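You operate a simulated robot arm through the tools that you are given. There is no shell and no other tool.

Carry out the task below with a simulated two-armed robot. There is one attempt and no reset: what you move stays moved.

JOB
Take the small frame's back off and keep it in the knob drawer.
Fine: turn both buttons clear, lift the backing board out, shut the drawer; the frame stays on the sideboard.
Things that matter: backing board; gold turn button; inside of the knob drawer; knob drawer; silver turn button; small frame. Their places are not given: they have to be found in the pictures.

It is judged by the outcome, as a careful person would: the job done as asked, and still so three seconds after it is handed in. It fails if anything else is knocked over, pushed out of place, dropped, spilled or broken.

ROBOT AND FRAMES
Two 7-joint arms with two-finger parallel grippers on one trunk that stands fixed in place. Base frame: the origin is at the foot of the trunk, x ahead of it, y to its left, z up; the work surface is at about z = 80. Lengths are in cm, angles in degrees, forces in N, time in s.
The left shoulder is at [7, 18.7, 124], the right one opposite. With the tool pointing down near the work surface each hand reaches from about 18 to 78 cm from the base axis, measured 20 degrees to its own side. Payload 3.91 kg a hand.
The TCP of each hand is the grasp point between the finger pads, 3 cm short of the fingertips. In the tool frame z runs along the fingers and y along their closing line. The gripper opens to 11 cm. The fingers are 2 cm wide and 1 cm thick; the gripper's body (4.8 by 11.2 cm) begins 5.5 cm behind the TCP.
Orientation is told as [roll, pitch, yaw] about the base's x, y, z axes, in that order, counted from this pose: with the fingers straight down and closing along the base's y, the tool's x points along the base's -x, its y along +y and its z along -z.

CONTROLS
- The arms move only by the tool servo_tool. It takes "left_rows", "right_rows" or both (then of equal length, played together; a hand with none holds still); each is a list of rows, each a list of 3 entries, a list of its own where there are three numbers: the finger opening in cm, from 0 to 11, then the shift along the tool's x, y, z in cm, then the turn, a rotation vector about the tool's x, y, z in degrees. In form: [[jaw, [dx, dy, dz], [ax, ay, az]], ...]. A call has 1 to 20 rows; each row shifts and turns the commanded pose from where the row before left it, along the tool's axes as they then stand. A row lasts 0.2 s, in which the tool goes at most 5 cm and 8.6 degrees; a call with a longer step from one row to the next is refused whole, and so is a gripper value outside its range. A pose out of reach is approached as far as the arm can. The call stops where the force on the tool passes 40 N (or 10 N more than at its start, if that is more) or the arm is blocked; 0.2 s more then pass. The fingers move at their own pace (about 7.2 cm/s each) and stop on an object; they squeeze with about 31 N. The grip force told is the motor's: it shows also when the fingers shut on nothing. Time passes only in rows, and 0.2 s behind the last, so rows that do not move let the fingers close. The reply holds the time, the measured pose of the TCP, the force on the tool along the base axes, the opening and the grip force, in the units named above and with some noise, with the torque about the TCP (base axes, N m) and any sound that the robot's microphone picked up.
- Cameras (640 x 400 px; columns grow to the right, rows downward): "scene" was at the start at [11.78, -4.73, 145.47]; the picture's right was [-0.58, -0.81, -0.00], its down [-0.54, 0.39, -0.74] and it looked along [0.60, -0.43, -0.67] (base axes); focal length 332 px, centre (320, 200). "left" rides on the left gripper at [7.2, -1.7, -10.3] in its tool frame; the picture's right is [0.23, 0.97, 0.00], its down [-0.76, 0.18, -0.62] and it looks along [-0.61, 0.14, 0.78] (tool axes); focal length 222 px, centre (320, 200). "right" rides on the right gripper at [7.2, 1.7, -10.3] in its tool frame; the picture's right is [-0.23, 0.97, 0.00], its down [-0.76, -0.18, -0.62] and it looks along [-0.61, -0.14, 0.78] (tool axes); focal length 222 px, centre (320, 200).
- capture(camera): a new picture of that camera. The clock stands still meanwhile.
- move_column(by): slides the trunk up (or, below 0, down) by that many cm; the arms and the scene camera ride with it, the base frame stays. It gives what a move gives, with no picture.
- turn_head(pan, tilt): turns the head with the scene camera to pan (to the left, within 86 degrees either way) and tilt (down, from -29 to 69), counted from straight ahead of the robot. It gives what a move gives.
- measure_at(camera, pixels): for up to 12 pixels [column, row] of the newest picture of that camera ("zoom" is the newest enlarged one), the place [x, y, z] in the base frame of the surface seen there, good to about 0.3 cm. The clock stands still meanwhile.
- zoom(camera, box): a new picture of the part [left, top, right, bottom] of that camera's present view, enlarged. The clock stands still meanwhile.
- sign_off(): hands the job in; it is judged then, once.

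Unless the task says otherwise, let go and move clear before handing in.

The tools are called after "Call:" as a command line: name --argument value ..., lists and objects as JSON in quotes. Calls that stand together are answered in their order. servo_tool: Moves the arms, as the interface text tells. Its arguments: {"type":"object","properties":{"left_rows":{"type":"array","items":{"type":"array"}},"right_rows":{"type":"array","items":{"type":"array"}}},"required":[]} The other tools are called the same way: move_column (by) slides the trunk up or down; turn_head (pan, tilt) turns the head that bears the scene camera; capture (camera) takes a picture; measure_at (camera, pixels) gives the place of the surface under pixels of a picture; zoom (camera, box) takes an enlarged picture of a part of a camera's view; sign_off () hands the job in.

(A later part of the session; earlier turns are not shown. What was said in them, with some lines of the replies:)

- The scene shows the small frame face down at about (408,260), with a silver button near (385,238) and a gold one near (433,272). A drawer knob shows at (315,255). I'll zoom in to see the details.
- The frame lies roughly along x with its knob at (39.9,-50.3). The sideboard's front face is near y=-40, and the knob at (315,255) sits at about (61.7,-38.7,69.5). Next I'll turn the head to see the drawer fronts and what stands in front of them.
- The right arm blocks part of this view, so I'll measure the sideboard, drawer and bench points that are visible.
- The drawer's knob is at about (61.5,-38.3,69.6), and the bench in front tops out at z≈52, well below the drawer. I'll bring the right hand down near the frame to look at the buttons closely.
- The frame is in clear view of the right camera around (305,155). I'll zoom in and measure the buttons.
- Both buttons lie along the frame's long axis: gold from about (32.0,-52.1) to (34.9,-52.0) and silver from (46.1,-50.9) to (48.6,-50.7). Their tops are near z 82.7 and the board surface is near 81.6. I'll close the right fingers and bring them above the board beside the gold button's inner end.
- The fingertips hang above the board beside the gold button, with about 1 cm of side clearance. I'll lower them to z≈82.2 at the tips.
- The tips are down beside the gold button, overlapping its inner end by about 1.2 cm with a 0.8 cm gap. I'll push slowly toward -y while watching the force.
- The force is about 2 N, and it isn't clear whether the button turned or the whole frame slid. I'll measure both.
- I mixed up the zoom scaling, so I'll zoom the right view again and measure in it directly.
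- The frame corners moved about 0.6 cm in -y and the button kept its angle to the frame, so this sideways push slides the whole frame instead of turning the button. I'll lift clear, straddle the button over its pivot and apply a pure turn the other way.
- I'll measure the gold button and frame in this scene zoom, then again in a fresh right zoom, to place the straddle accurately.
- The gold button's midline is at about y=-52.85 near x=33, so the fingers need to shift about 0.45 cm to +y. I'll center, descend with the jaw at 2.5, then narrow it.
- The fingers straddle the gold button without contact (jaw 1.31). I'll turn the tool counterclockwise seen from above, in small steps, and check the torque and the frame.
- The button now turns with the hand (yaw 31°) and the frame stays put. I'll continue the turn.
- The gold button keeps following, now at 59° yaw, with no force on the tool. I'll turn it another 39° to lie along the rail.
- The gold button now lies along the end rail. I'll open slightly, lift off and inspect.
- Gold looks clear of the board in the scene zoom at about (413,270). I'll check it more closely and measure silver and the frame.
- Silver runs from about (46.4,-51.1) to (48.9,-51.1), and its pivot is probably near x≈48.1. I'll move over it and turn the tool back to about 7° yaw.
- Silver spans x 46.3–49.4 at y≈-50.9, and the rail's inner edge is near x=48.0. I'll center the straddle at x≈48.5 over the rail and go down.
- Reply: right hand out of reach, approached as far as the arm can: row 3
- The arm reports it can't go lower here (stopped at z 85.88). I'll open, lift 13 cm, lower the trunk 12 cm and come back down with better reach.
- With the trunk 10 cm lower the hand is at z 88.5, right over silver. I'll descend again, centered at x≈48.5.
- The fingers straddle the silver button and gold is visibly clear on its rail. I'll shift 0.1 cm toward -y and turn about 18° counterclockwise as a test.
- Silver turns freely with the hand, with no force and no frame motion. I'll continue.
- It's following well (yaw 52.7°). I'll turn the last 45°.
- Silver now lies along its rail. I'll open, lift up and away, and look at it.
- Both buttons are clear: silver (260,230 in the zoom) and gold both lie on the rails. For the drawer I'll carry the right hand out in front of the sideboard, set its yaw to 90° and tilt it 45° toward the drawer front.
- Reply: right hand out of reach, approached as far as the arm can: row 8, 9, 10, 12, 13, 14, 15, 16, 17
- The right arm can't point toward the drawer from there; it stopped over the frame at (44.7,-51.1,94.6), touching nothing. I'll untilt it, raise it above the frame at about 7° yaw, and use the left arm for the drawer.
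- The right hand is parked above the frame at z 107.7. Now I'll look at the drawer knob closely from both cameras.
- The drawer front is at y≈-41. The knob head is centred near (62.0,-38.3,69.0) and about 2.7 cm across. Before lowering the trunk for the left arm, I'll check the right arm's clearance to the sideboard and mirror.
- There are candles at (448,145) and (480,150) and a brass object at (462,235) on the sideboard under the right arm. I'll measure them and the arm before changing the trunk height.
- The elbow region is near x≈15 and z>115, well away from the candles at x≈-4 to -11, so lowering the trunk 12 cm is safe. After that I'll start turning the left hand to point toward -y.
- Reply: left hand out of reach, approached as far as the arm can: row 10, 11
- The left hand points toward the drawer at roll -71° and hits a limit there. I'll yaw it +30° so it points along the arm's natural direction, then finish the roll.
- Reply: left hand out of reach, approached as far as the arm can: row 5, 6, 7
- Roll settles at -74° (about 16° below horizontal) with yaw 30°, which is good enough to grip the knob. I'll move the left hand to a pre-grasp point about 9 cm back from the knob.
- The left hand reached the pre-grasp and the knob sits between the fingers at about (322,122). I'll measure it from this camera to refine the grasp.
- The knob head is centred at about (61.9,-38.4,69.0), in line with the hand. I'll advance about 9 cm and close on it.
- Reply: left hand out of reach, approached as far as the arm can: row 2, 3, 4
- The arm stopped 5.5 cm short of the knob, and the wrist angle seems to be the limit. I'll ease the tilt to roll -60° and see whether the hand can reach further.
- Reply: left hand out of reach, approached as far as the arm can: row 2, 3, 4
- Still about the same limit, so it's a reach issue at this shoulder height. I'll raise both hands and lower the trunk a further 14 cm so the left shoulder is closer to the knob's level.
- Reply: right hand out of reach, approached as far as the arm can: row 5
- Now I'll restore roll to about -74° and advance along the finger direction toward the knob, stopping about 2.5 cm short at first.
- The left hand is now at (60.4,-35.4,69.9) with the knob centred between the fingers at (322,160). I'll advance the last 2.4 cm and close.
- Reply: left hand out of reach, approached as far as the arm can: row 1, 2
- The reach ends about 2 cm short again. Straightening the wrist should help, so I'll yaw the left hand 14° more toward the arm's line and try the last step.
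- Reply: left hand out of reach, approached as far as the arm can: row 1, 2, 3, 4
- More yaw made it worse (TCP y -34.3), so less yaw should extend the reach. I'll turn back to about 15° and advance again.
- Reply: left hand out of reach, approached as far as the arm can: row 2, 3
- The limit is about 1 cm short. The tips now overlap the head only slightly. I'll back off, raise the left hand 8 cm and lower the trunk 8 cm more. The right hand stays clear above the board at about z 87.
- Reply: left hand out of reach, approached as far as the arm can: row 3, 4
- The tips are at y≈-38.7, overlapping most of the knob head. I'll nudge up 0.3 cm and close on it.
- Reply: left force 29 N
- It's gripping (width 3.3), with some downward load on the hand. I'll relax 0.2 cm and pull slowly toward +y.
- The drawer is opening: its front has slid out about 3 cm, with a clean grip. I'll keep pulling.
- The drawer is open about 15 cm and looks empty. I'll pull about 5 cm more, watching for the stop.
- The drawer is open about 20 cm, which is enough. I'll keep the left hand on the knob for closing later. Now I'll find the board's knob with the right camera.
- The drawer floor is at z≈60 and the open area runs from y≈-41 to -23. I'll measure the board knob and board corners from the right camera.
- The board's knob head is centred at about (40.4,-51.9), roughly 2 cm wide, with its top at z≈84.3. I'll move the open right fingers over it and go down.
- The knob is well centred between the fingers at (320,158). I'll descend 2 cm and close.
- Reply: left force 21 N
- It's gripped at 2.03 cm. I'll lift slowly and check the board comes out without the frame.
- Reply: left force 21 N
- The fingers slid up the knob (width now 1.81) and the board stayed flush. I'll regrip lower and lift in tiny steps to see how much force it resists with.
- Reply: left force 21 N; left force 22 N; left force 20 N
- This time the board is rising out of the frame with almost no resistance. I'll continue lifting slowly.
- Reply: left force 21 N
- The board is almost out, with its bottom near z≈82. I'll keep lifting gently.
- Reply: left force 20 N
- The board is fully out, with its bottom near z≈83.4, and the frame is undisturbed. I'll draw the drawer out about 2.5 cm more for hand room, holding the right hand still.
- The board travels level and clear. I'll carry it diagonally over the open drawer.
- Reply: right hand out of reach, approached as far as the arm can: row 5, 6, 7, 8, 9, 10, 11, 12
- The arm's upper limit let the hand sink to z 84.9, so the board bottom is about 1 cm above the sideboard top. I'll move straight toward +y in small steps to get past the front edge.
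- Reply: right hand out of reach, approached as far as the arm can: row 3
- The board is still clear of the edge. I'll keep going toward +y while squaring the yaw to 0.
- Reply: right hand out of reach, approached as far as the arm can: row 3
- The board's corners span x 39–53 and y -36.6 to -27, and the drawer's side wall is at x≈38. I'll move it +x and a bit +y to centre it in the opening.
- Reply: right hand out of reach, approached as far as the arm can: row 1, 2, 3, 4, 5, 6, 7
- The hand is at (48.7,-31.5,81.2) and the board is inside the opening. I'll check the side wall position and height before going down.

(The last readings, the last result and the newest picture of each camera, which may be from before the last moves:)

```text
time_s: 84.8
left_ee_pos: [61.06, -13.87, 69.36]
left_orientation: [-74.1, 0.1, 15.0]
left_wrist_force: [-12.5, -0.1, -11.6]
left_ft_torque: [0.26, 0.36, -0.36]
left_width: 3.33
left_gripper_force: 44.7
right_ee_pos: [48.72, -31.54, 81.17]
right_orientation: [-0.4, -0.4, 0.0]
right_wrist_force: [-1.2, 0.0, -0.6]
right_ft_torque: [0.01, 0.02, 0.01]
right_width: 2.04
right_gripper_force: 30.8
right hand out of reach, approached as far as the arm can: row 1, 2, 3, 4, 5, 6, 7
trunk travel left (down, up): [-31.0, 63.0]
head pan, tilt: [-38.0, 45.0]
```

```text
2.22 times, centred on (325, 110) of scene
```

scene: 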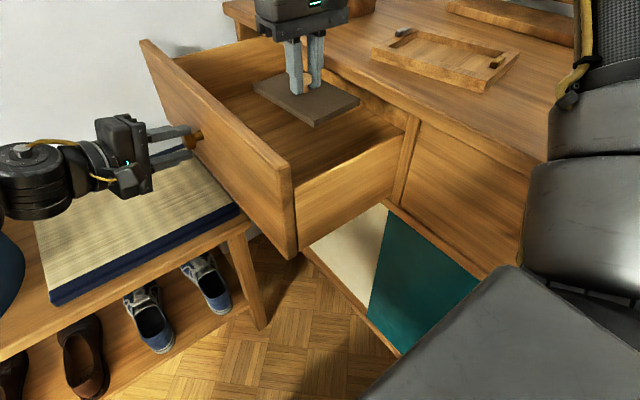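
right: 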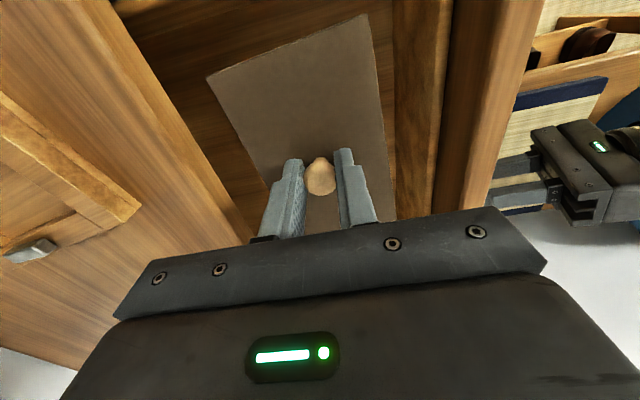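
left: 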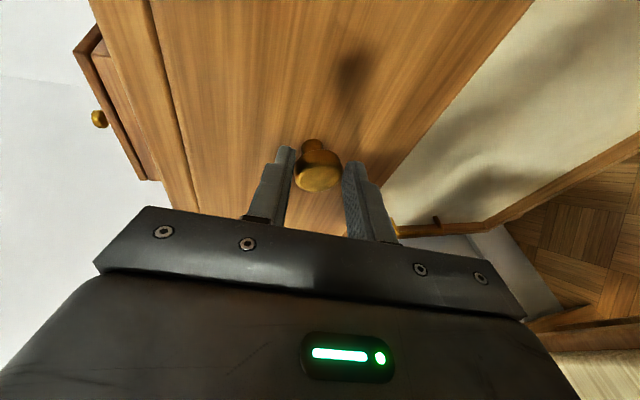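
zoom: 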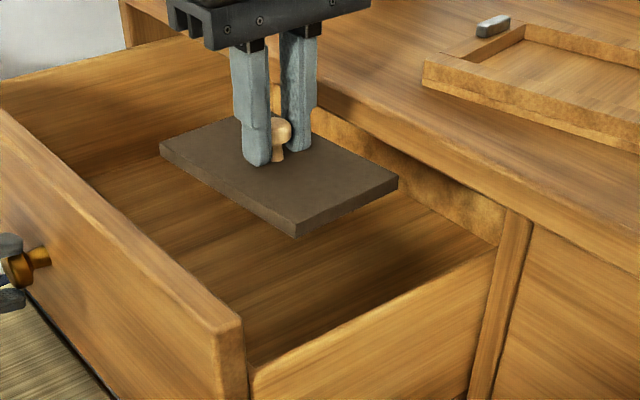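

The side wall is at x≈38 with its top at z≈72, and the board's near edge is at x≈42. I'll lower 4 cm, then shift +x about 2.5 cm.

Call:
servo_tool --right_rows '[[0, [0, 0, 0.8], [0, 0, 0]], [0, [0, 0, 0.8], [0, 0, 0]], [0, [0, 0, 0.8], [0, 0, 0]], [0, [0, 0, 0.8], [0, 0, 0]], [0, [0, 0, 0.8], [0, 0, 0]], [0, [-0.6, 0.3, 0.5], [0, 0, 0]], [0, [-0.6, 0.3, 0.5], [0, 0, 0]], [0, [-0.6, 0.3, 0.5], [0, 0, 0]], [0, [-0.6, 0.3, 0.5], [0, 0, 0]], [0, [0, 0, 0], [0, 0, 0]]]'

Call:
capture --camera "scene"

Call:
capture --camera "right"

```text
time_s: 87.0
left_ee_pos: [61.11, -13.66, 69.3]
left_orientation: [-74.2, 0.1, 15.0]
left_wrist_force: [-10.6, 0.0, -11.7]
left_ft_torque: [0.26, 0.36, -0.32]
left_width: 3.33
left_gripper_force: 45.8
right_ee_pos: [51.17, -30.29, 75.19]
right_orientation: [-0.6, -0.2, 0.1]
right_wrist_force: [0.4, -0.3, -0.7]
right_ft_torque: [-0.03, -0.01, 0.0]
right_width: 2.04
right_gripper_force: 31.1
trunk travel left (down, up): [-31.0, 63.0]
head pan, tilt: [-38.0, 45.0]
```

```text
taken
```

scene: 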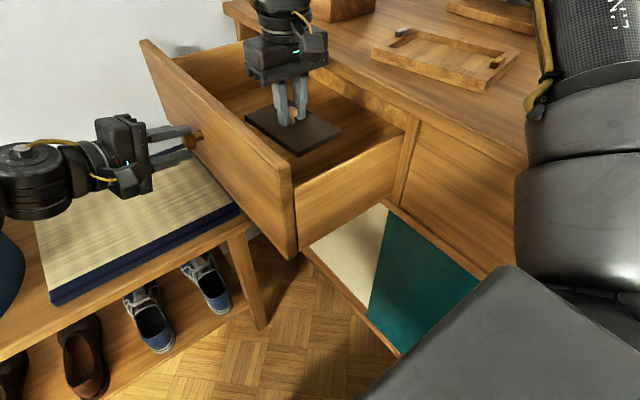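

```text
taken
```

right: 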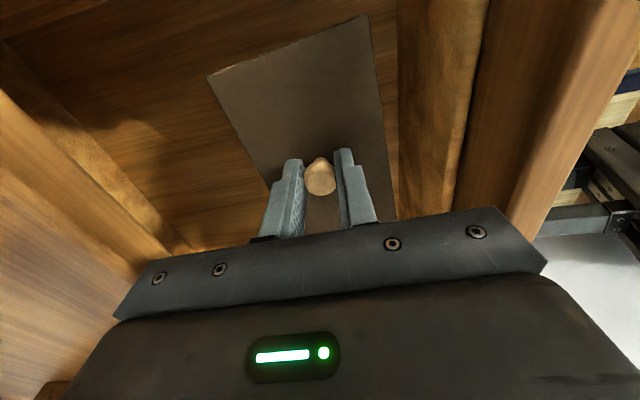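

Both hands are clear so far: the right body sits between the sideboard edge and the drawer front. Before going further down I'll look at the wrist and forearm clearance.

Call:
turn_head --pan -48 --tilt 25

Call:
capture --camera "scene"

```text
time_s: 87.8
left_ee_pos: [61.07, -13.82, 69.32]
left_orientation: [-74.1, 0.1, 15.0]
left_wrist_force: [-11.4, -0.4, -11.4]
left_ft_torque: [0.27, 0.37, -0.26]
left_width: 3.33
left_gripper_force: 45.1
right_ee_pos: [51.09, -30.4, 75.19]
right_orientation: [-0.5, -0.1, 0.1]
right_wrist_force: [-0.2, -0.4, -0.8]
right_ft_torque: [0.05, 0.01, 0.03]
right_width: 2.01
right_gripper_force: 31.2
trunk travel left (down, up): [-31.0, 63.0]
head pan, tilt: [-48.0, 25.0]
```

```text
taken
```

scene: 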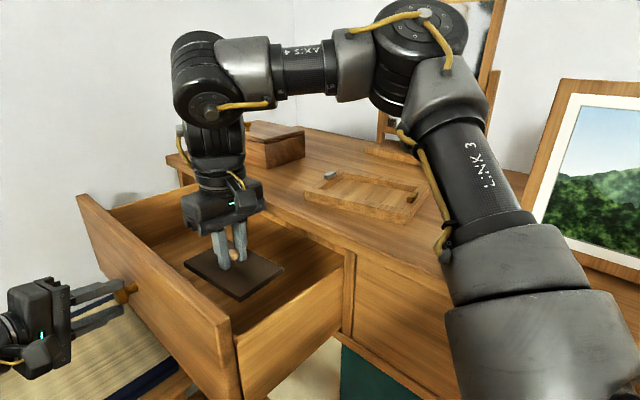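

The forearm is well above the sideboard. I'll check the elbow's clearance to the mirror and the other picture, then lower.

Call:
measure_at --camera "scene" --pixels '[[420, 40], [460, 40], [400, 100], [300, 75], [340, 75], [480, 180], [200, 80], [485, 60], [500, 30], [560, 120], [375, 155], [455, 15]]'

```text
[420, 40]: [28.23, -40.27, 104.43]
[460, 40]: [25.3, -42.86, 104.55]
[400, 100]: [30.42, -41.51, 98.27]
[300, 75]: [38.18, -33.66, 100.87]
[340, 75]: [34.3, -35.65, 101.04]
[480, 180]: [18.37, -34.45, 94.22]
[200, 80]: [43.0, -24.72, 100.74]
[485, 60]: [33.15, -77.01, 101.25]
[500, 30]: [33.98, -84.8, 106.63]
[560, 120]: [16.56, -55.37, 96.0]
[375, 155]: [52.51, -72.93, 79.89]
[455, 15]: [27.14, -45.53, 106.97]
```

Clearances are ample. I'll lower the board toward the drawer floor.

Call:
servo_tool --right_rows '[[0, [0, 0, 0.8], [0, 0, 0]], [0, [0, 0, 0.8], [0, 0, 0]], [0, [0, 0, 0.8], [0, 0, 0]], [0, [0, 0, 0.8], [0, 0, 0]], [0, [0, 0, 0.8], [0, 0, 0]], [0, [0, 0, 0.8], [0, 0, 0]], [0, [0, 0, 0.8], [0, 0, 0]], [0, [0, 0, 0.8], [0, 0, 0]], [0, [0, 0, 0.8], [0, 0, 0]], [0, [0, 0, 0.8], [0, 0, 0]], [0, [0, 0, 0], [0, 0, 0]]]'

Call:
capture --camera "scene"

Call:
capture --camera "right"

```text
time_s: 90.2
left_ee_pos: [61.09, -13.82, 69.4]
left_orientation: [-74.1, 0.1, 14.9]
left_wrist_force: [-10.9, 0.7, -11.0]
left_ft_torque: [0.24, 0.33, -0.28]
left_width: 3.34
left_gripper_force: 44.8
right_ee_pos: [51.09, -30.44, 67.24]
right_orientation: [-0.6, -0.3, 0.1]
right_wrist_force: [-0.3, 0.4, 0.1]
right_ft_torque: [0.01, 0.0, 0.03]
right_width: 2.03
right_gripper_force: 31.0
trunk travel left (down, up): [-31.0, 63.0]
head pan, tilt: [-48.0, 25.0]
```

```text
taken
```

scene: 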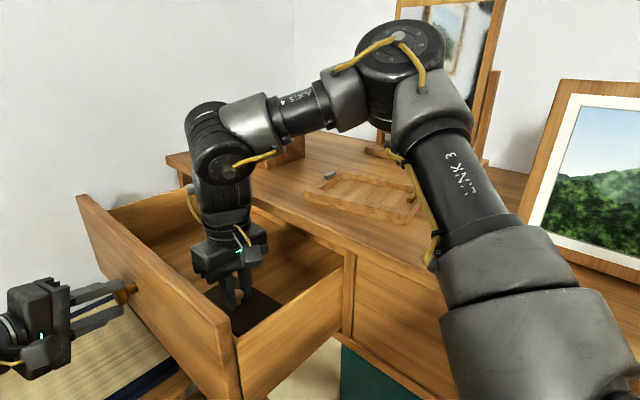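

```text
taken
```

right: 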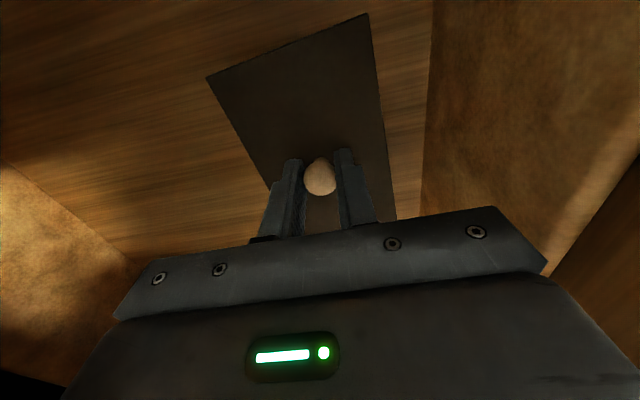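

The board is about 2.8 cm above the floor. I'll lower in small steps and watch for contact.

Call:
servo_tool --right_rows '[[0, [0, 0, 0.5], [0, 0, 0]], [0, [0, 0, 0.5], [0, 0, 0]], [0, [0, 0, 0.5], [0, 0, 0]], [0, [0, 0, 0.4], [0, 0, 0]], [0, [0, 0, 0.3], [0, 0, 0]]]'

Call:
servo_tool --right_rows '[[0, [0, 0, 0.2], [0, 0, 0]]]'

Call:
servo_tool --right_rows '[[0, [0, 0, 0.2], [0, 0, 0]]]'

Call:
servo_tool --right_rows '[[0, [0, 0, 0.15], [0, 0, 0]]]'

```text
time_s: 91.4
left_ee_pos: [61.0, -13.81, 69.38]
left_orientation: [-74.1, 0.1, 14.9]
left_wrist_force: [-10.7, -0.4, -10.8]
left_ft_torque: [0.19, 0.33, -0.25]
left_width: 3.31
left_gripper_force: 45.1
right_ee_pos: [51.22, -30.55, 64.99]
right_orientation: [-0.5, -0.2, 0.0]
right_wrist_force: [0.2, 1.1, -0.5]
right_ft_torque: [-0.01, 0.01, -0.01]
right_width: 2.05
right_gripper_force: 31.0
trunk travel left (down, up): [-31.0, 63.0]
head pan, tilt: [-48.0, 25.0]
```

```text
time_s: 91.8
left_ee_pos: [61.08, -13.74, 69.36]
left_orientation: [-74.1, 0.1, 14.9]
left_wrist_force: [-9.1, 0.4, -9.9]
left_ft_torque: [0.22, 0.29, -0.28]
left_width: 3.34
left_gripper_force: 45.2
right_ee_pos: [51.06, -30.45, 64.95]
right_orientation: [-0.4, -0.2, 0.0]
right_wrist_force: [0.1, -0.3, 0.1]
right_ft_torque: [0.02, 0.04, -0.02]
right_width: 2.05
right_gripper_force: 30.6
trunk travel left (down, up): [-31.0, 63.0]
head pan, tilt: [-48.0, 25.0]
```

```text
time_s: 92.2
left_ee_pos: [61.03, -13.81, 69.37]
left_orientation: [-74.1, 0.1, 15.0]
left_wrist_force: [-9.7, -0.1, -10.3]
left_ft_torque: [0.23, 0.36, -0.27]
left_width: 3.3
left_gripper_force: 45.0
right_ee_pos: [51.13, -30.33, 64.64]
right_orientation: [-0.5, -0.2, 0.0]
right_wrist_force: [0.2, 0.4, -0.5]
right_ft_torque: [0.01, 0.01, 0.0]
right_width: 2.03
right_gripper_force: 30.4
trunk travel left (down, up): [-31.0, 63.0]
head pan, tilt: [-48.0, 25.0]
```

```text
time_s: 92.6
left_ee_pos: [60.94, -13.7, 69.44]
left_orientation: [-74.1, 0.2, 15.0]
left_wrist_force: [-9.0, -0.2, -11.0]
left_ft_torque: [0.21, 0.34, -0.28]
left_width: 3.34
left_gripper_force: 44.9
right_ee_pos: [51.17, -30.49, 64.55]
right_orientation: [-0.5, -0.2, -0.1]
right_wrist_force: [-0.1, -0.8, 0.4]
right_ft_torque: [-0.06, 0.08, 0.0]
right_width: 2.01
right_gripper_force: 30.7
trunk travel left (down, up): [-31.0, 63.0]
head pan, tilt: [-48.0, 25.0]
```

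No contact yet at z 64.55, so I'll continue in 0.15 cm steps.

Call:
servo_tool --right_rows '[[0, [0, 0, 0.15], [0, 0, 0]]]'

Call:
servo_tool --right_rows '[[0, [0, 0, 0.15], [0, 0, 0]]]'

Call:
zoom --camera "scene" --box '[170, 230, 330, 380]'

```text
time_s: 93.0
left_ee_pos: [60.98, -13.81, 69.41]
left_orientation: [-74.1, 0.1, 15.0]
left_wrist_force: [-7.0, -3.2, -13.9]
left_ft_torque: [0.23, 0.37, -0.4]
left_width: 3.32
left_gripper_force: 44.8
right_ee_pos: [51.19, -30.41, 64.5]
right_orientation: [-0.5, -0.3, 0.1]
right_wrist_force: [0.1, 1.0, 7.0]
right_ft_torque: [-0.05, 0.37, -0.03]
right_width: 2.03
right_gripper_force: 31.3
trunk travel left (down, up): [-31.0, 63.0]
head pan, tilt: [-48.0, 25.0]
```

```text
time_s: 93.4
left_ee_pos: [60.97, -13.68, 69.4]
left_orientation: [-74.0, 0.1, 15.1]
left_wrist_force: [-0.9, -4.7, -16.7]
left_ft_torque: [0.14, 0.64, -1.06]
left_width: 3.32
left_gripper_force: 44.9
right_ee_pos: [51.13, -30.3, 64.32]
right_orientation: [-0.5, -0.3, 0.1]
right_wrist_force: [-2.1, 0.7, 23.8]
right_ft_torque: [0.01, 0.45, 0.03]
right_width: 2.04
right_gripper_force: 31.4
trunk travel left (down, up): [-31.0, 63.0]
head pan, tilt: [-48.0, 25.0]
```

```text
2.67 times, centred on (250, 305) of scene
```

zoom: 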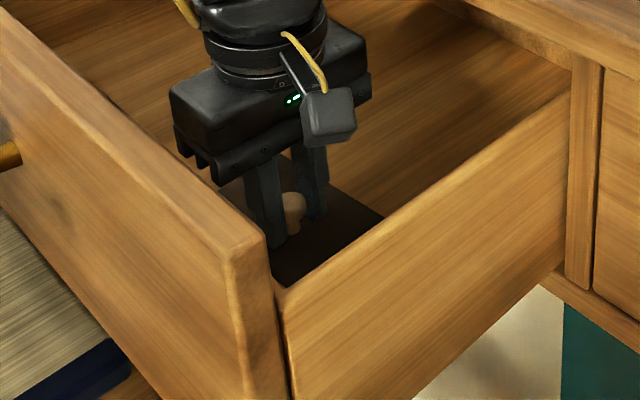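

The board is on the drawer floor (24 N upward). I'll ease off 0.2 cm, open the fingers and rise straight up.

Call:
servo_tool --right_rows '[[0, [0, 0, -0.2], [0, 0, 0]], [3.5, [0, 0, 0], [0, 0, 0]], [4.5, [0, 0, 0], [0, 0, 0]], [4.5, [0, 0, 0], [0, 0, 0]], [4.5, [0, 0, -1.0], [0, 0, 0]], [4.5, [0, 0, -1.5], [0, 0, 0]], [4.5, [0, 0, -1.5], [0, 0, 0]], [4.5, [0, 0, 0], [0, 0, 0]]]'

Call:
capture --camera "right"

Call:
zoom --camera "scene" --box '[170, 230, 330, 380]'

```text
time_s: 95.2
left_ee_pos: [61.04, -13.79, 69.46]
left_orientation: [-74.1, 0.1, 15.1]
left_wrist_force: [-8.8, 2.1, -10.8]
left_ft_torque: [0.28, 0.29, 0.0]
left_width: 3.32
left_gripper_force: 44.9
right_ee_pos: [51.18, -30.53, 68.44]
right_orientation: [-0.5, -0.2, 0.0]
right_wrist_force: [0.2, -0.1, -0.2]
right_ft_torque: [0.04, 0.03, -0.06]
right_width: 4.51
right_gripper_force: 0.0
trunk travel left (down, up): [-31.0, 63.0]
head pan, tilt: [-48.0, 25.0]
```

```text
taken
```

right: 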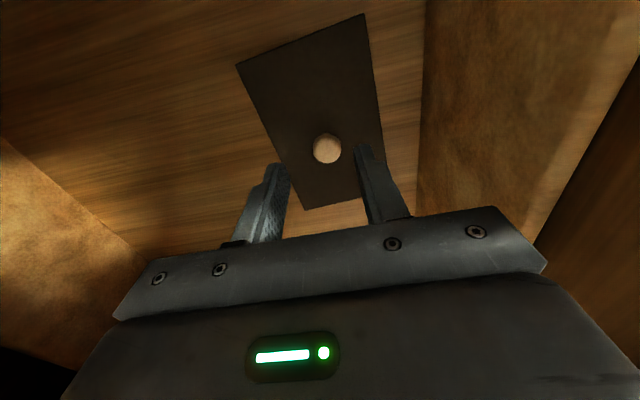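

```text
2.67 times, centred on (250, 305) of scene
```

zoom: 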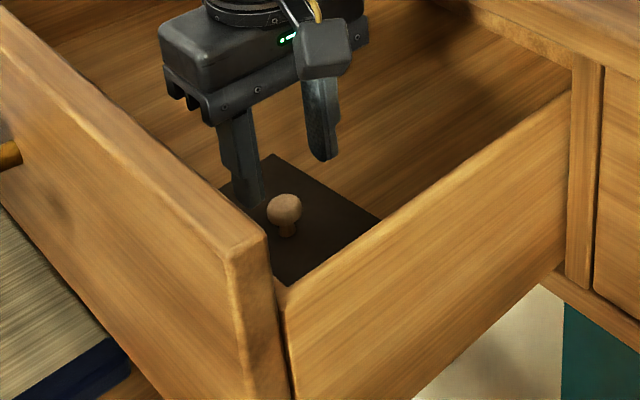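

The board with its knob lies flat in the drawer. I'll withdraw the right hand along the path it came in: up, back toward the robot, then over the sideboard.

Call:
servo_tool --right_rows '[[4.5, [0, 0, -2], [0, 0, 0]], [4.5, [0, 0, -2], [0, 0, 0]], [4.5, [0, 0, -2], [0, 0, 0]], [4.5, [0, 0, -2], [0, 0, 0]], [3, [1.0, -0.3, -1.5], [0, 0, 0]], [2, [1.0, -0.3, -1.5], [0, 0, 0]], [2, [1.2, -0.3, -1.5], [0, 0, 0]], [2, [1.2, -0.3, -1.5], [0, 0, 0]], [2, [1.2, -0.3, -1.0], [0, 0, 0]], [2, [1.2, -0.3, -1.0], [0, 0, 0]], [2, [0, 0, 0], [0, 0, 0]]]'

Call:
capture --camera "scene"

```text
time_s: 97.6
left_ee_pos: [61.15, -13.82, 69.39]
left_orientation: [-74.2, 0.1, 15.0]
left_wrist_force: [-7.8, -0.8, -10.7]
left_ft_torque: [0.21, 0.29, -0.19]
left_width: 3.33
left_gripper_force: 44.9
right_ee_pos: [44.34, -32.13, 84.48]
right_orientation: [-0.5, -0.3, 0.0]
right_wrist_force: [0.1, -0.6, 0.6]
right_ft_torque: [-0.03, -0.01, 0.02]
right_width: 2.02
right_gripper_force: 0.0
trunk travel left (down, up): [-31.0, 63.0]
head pan, tilt: [-48.0, 25.0]
```

```text
taken
```

scene: 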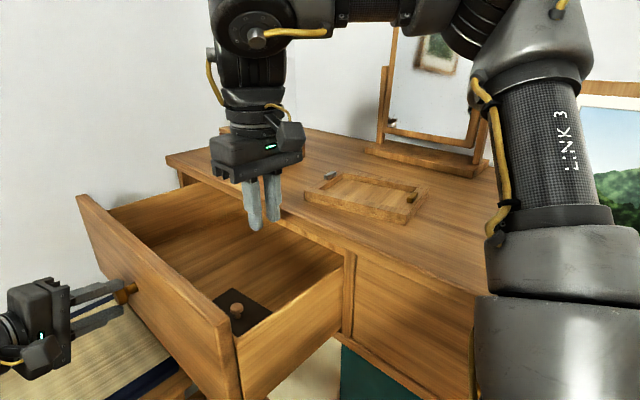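

The right hand is out of the drawer. I'll park it higher over the sideboard and then push the drawer shut with the left hand, slowly.

Call:
servo_tool --right_rows '[[2, [1.0, 0, -1.5], [0, 0, 0]], [2, [1.0, -2.0, -1.0], [0, 0, 0]], [2, [1.0, -3.0, -0.5], [0, 0, 0]], [2, [1.0, -3.0, -0.5], [0, 0, 0]], [2, [0, -2.0, 0], [0, 0, 0]], [2, [0, 0, 0], [0, 0, 0]]]'

Call:
servo_tool --left_rows '[[0, [0.26, -0.266, 0.93], [0, 0, 0]], [0, [0.26, -0.266, 0.93], [0, 0, 0]], [0, [0.26, -0.266, 0.93], [0, 0, 0]], [0, [0.26, -0.266, 0.93], [0, 0, 0]], [0, [0.26, -0.266, 0.93], [0, 0, 0]], [0, [0.26, -0.266, 0.93], [0, 0, 0]], [0, [0.26, -0.266, 0.93], [0, 0, 0]], [0, [0.26, -0.266, 0.93], [0, 0, 0]], [0, [0.26, -0.266, 0.93], [0, 0, 0]], [0, [0.26, -0.266, 0.93], [0, 0, 0]], [0, [0, 0, 0], [0, 0, 0]]]'

Call:
capture --camera "scene"

```text
time_s: 99.0
left_ee_pos: [61.05, -13.84, 69.34]
left_orientation: [-74.1, 0.1, 15.0]
left_wrist_force: [-7.2, 0.3, -9.5]
left_ft_torque: [0.22, 0.29, -0.18]
left_width: 3.32
left_gripper_force: 44.1
right_ee_pos: [40.33, -42.24, 88.12]
right_orientation: [-0.5, -0.2, 0.0]
right_wrist_force: [0.7, 0.1, -0.8]
right_ft_torque: [-0.01, 0.01, -0.02]
right_width: 2.0
right_gripper_force: 0.0
trunk travel left (down, up): [-31.0, 63.0]
head pan, tilt: [-48.0, 25.0]
```

```text
time_s: 101.4
left_ee_pos: [60.98, -23.79, 69.42]
left_orientation: [-74.1, 0.1, 14.8]
left_wrist_force: [-8.9, 1.3, -15.5]
left_ft_torque: [0.08, 0.31, 0.04]
left_width: 3.3
left_gripper_force: 44.9
right_ee_pos: [40.32, -42.16, 88.09]
right_orientation: [-0.5, -0.2, -0.1]
right_wrist_force: [0.3, -0.2, 0.4]
right_ft_torque: [-0.02, 0.0, 0.0]
right_width: 2.01
right_gripper_force: 0.1
trunk travel left (down, up): [-31.0, 63.0]
head pan, tilt: [-48.0, 25.0]
```

```text
taken
```

scene: 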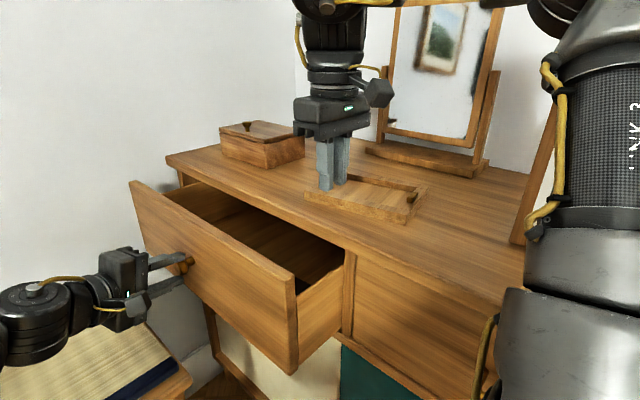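

The drawer is closing smoothly: 10 cm so far, with about 12 cm to go. I'll continue.

Call:
servo_tool --left_rows '[[0, [0.26, -0.266, 0.93], [0, 0, 0]], [0, [0.26, -0.266, 0.93], [0, 0, 0]], [0, [0.26, -0.266, 0.93], [0, 0, 0]], [0, [0.26, -0.266, 0.93], [0, 0, 0]], [0, [0.26, -0.266, 0.93], [0, 0, 0]], [0, [0.26, -0.266, 0.93], [0, 0, 0]], [0, [0.26, -0.266, 0.93], [0, 0, 0]], [0, [0.26, -0.266, 0.93], [0, 0, 0]], [0, [0.26, -0.266, 0.93], [0, 0, 0]], [0, [0, 0, 0], [0, 0, 0]]]'

Call:
capture --camera "scene"

```text
time_s: 103.6
left_ee_pos: [61.09, -32.74, 69.44]
left_orientation: [-74.0, 0.1, 15.0]
left_wrist_force: [-6.9, 0.8, -15.9]
left_ft_torque: [0.12, 0.36, 0.06]
left_width: 3.32
left_gripper_force: 45.0
right_ee_pos: [40.48, -42.2, 87.99]
right_orientation: [-0.5, -0.2, -0.1]
right_wrist_force: [-0.4, 0.7, -0.9]
right_ft_torque: [0.01, 0.02, 0.02]
right_width: 2.0
right_gripper_force: 0.0
trunk travel left (down, up): [-31.0, 63.0]
head pan, tilt: [-48.0, 25.0]
```

```text
taken
```

scene: 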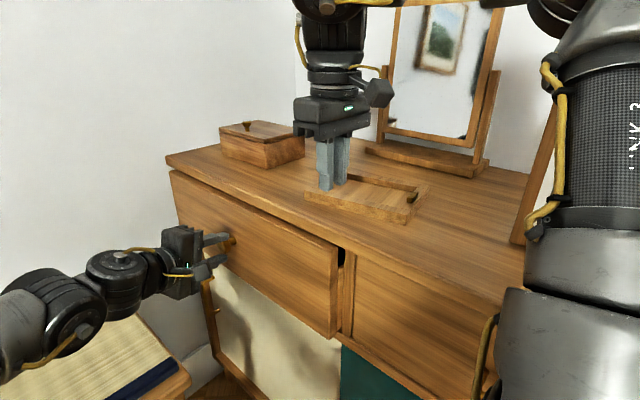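

About 3 cm remain. I'll push on in smaller steps until it seats.

Call:
servo_tool --left_rows '[[0, [0.16, -0.16, 0.56], [0, 0, 0]], [0, [0.16, -0.16, 0.56], [0, 0, 0]], [0, [0.16, -0.16, 0.56], [0, 0, 0]], [0, [0.16, -0.16, 0.56], [0, 0, 0]], [0, [0.13, -0.13, 0.46], [0, 0, 0]], [0, [0.1, -0.1, 0.37], [0, 0, 0]], [0, [0, 0, 0], [0, 0, 0]]]'

Call:
zoom --camera "scene" --box '[150, 140, 380, 360]'

```text
time_s: 105.2
left_ee_pos: [61.02, -35.77, 69.41]
left_orientation: [-73.9, 0.3, 15.1]
left_wrist_force: [-12.0, 15.4, -22.4]
left_ft_torque: [0.26, 0.43, -0.65]
left_width: 3.29
left_gripper_force: 45.1
right_ee_pos: [40.49, -42.13, 88.06]
right_orientation: [-0.6, -0.2, 0.1]
right_wrist_force: [-0.5, -0.6, -0.2]
right_ft_torque: [0.01, -0.03, 0.0]
right_width: 2.02
right_gripper_force: 0.1
trunk travel left (down, up): [-31.0, 63.0]
head pan, tilt: [-48.0, 25.0]
```

```text
1.82 times, centred on (265, 250) of scene
```

zoom: 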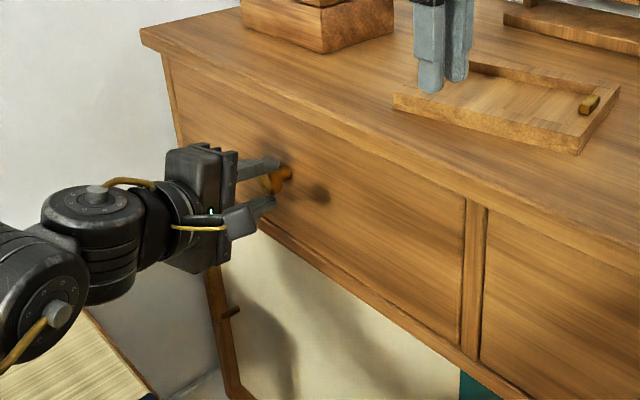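

The drawer looks flush and pushes back at 15 N, the same as it did before opening. I'll verify by measuring its face against the neighbouring drawer.

Call:
measure_at --camera "zoom" --pixels '[[300, 150], [400, 230], [440, 300], [455, 200], [475, 300], [540, 280], [600, 300], [200, 90], [560, 340], [350, 240]]'

Call:
zoom --camera "scene" --box '[290, 230, 370, 350]'

```text
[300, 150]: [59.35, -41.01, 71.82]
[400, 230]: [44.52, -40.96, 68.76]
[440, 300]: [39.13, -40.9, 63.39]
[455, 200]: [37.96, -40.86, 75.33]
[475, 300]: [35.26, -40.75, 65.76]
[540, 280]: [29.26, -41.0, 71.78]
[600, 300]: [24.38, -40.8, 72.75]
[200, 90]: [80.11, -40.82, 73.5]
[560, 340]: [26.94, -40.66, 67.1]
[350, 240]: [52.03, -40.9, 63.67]
```

```text
3.33 times, centred on (330, 290) of scene
```

zoom: 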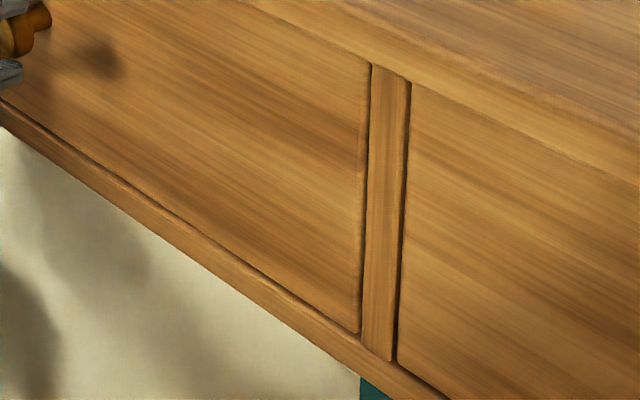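

The drawer is flush (face y≈-40.9, same as its neighbour). I'll open the left fingers wide and back straight away from the knob.

Call:
servo_tool --left_rows '[[5.5, [0, 0, 0], [0, 0, 0]], [5.5, [0, 0, 0], [0, 0, 0]], [5.5, [0, 0, 0], [0, 0, 0]], [5.5, [0, 0, -1.0], [0, 0, 0]], [5.5, [0, 0, -2.0], [0, 0, 0]], [5.5, [0, 0, -3.0], [0, 0, 0]], [5.5, [0, 0, -3.0], [0, 0, 0]], [5.5, [0, 0, -3.0], [0, 0, 0]], [5.5, [0, 0, 0], [0, 0, 0]]]'

Call:
capture --camera "scene"

Call:
capture --camera "left"

```text
time_s: 107.2
left_ee_pos: [58.09, -24.86, 72.82]
left_orientation: [-74.1, 0.1, 15.0]
left_wrist_force: [0.0, -0.3, -0.7]
left_ft_torque: [-0.01, -0.01, 0.0]
left_width: 5.5
left_gripper_force: 0.0
right_ee_pos: [40.25, -42.11, 88.11]
right_orientation: [-0.5, -0.2, 0.1]
right_wrist_force: [-0.2, 0.1, 0.7]
right_ft_torque: [0.01, -0.01, 0.04]
right_width: 2.0
right_gripper_force: 0.1
trunk travel left (down, up): [-31.0, 63.0]
head pan, tilt: [-48.0, 25.0]
```

```text
taken
```

scene: 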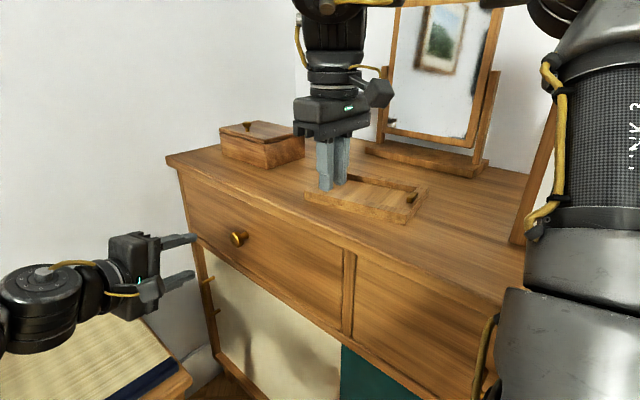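

```text
taken
```

left: 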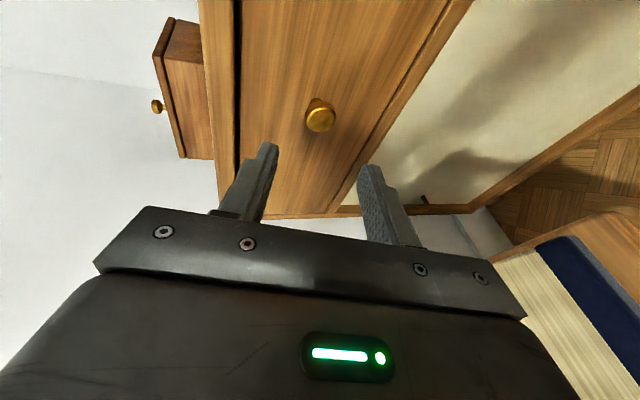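

The drawer is shut and the knob released. I'll raise the trunk to bring both hands clear, then check the final state.

Call:
move_column --by 18

Call:
turn_head --pan -42 --tilt 45

Call:
capture --camera "scene"

Call:
capture --camera "right"

```text
time_s: 109.2
left_ee_pos: [57.99, -24.81, 90.84]
left_orientation: [-74.2, 0.1, 15.0]
left_wrist_force: [-0.5, 0.1, 0.4]
left_ft_torque: [0.0, -0.04, -0.02]
left_width: 5.49
left_gripper_force: 0.0
right_ee_pos: [40.42, -42.13, 106.22]
right_orientation: [-0.5, -0.2, 0.2]
right_wrist_force: [-0.2, -0.1, 0.8]
right_ft_torque: [0.01, 0.0, 0.0]
right_width: 2.02
right_gripper_force: 0.2
trunk travel left (down, up): [-49.0, 45.0]
head pan, tilt: [-48.0, 25.0]
```

```text
time_s: 110.1
left_ee_pos: [57.87, -24.94, 90.79]
left_orientation: [-74.0, 0.1, 15.1]
left_wrist_force: [0.5, -0.1, 0.0]
left_ft_torque: [-0.04, 0.0, 0.01]
left_width: 5.5
left_gripper_force: 0.0
right_ee_pos: [40.34, -42.16, 106.17]
right_orientation: [-0.7, -0.2, 0.1]
right_wrist_force: [0.4, 0.3, -0.4]
right_ft_torque: [0.01, 0.02, -0.01]
right_width: 1.99
right_gripper_force: 0.0
trunk travel left (down, up): [-49.0, 45.0]
head pan, tilt: [-42.0, 45.0]
```

```text
taken
```

scene: 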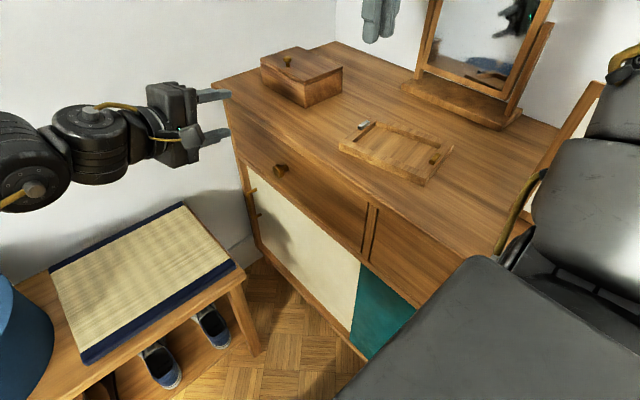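

```text
taken
```

right: 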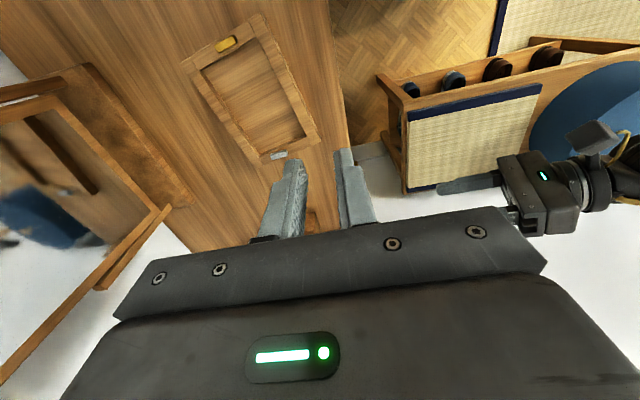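

The frame sits empty on the sideboard with both buttons clear, the drawer looks shut, and nothing else has moved. I'll do one last flushness check on the drawer face before handing in.

Call:
measure_at --camera "scene" --pixels '[[300, 190], [330, 210], [355, 225], [390, 240], [400, 255], [250, 150], [405, 150], [290, 75]]'

Call:
zoom --camera "scene" --box '[220, 80, 460, 280]'

```text
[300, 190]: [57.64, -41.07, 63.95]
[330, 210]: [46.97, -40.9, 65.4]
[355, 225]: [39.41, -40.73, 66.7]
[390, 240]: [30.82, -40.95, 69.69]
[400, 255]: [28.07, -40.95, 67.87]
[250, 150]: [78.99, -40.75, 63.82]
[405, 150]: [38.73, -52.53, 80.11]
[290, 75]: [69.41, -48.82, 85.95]
```

```text
2.00 times, centred on (340, 180) of scene
```

zoom: 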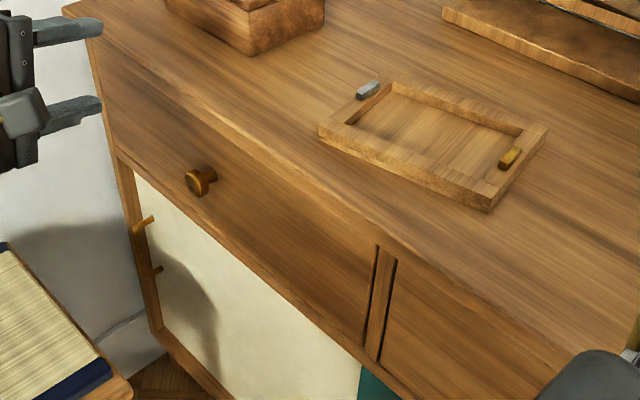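

The knob drawer's face measures y≈-40.9, level with its neighbour, so it is fully shut with the board inside. Both buttons lie along the rails, the frame rests on the sideboard and both hands are clear, so I'm handing in.

Call:
sign_off

```text
The job is handed in.
```

The small frame's backing board is off and lying flat in the knob drawer, and the drawer is shut. I've handed the job in.

- **Buttons:** the gold and silver buttons both lie along the frame's end rails, clear of the opening.
- **Frame:** it is still on the sideboard, about 0.6 cm further back than it started. My first push on the gold button slid the whole frame before I switched to turning the button from both sides.
- **Drawer:** its front measures level with the one beside it. I last checked this after letting go of the knob.
- **Everything else:** I saw nothing knocked over or moved. Both hands were empty and clear when I handed in.
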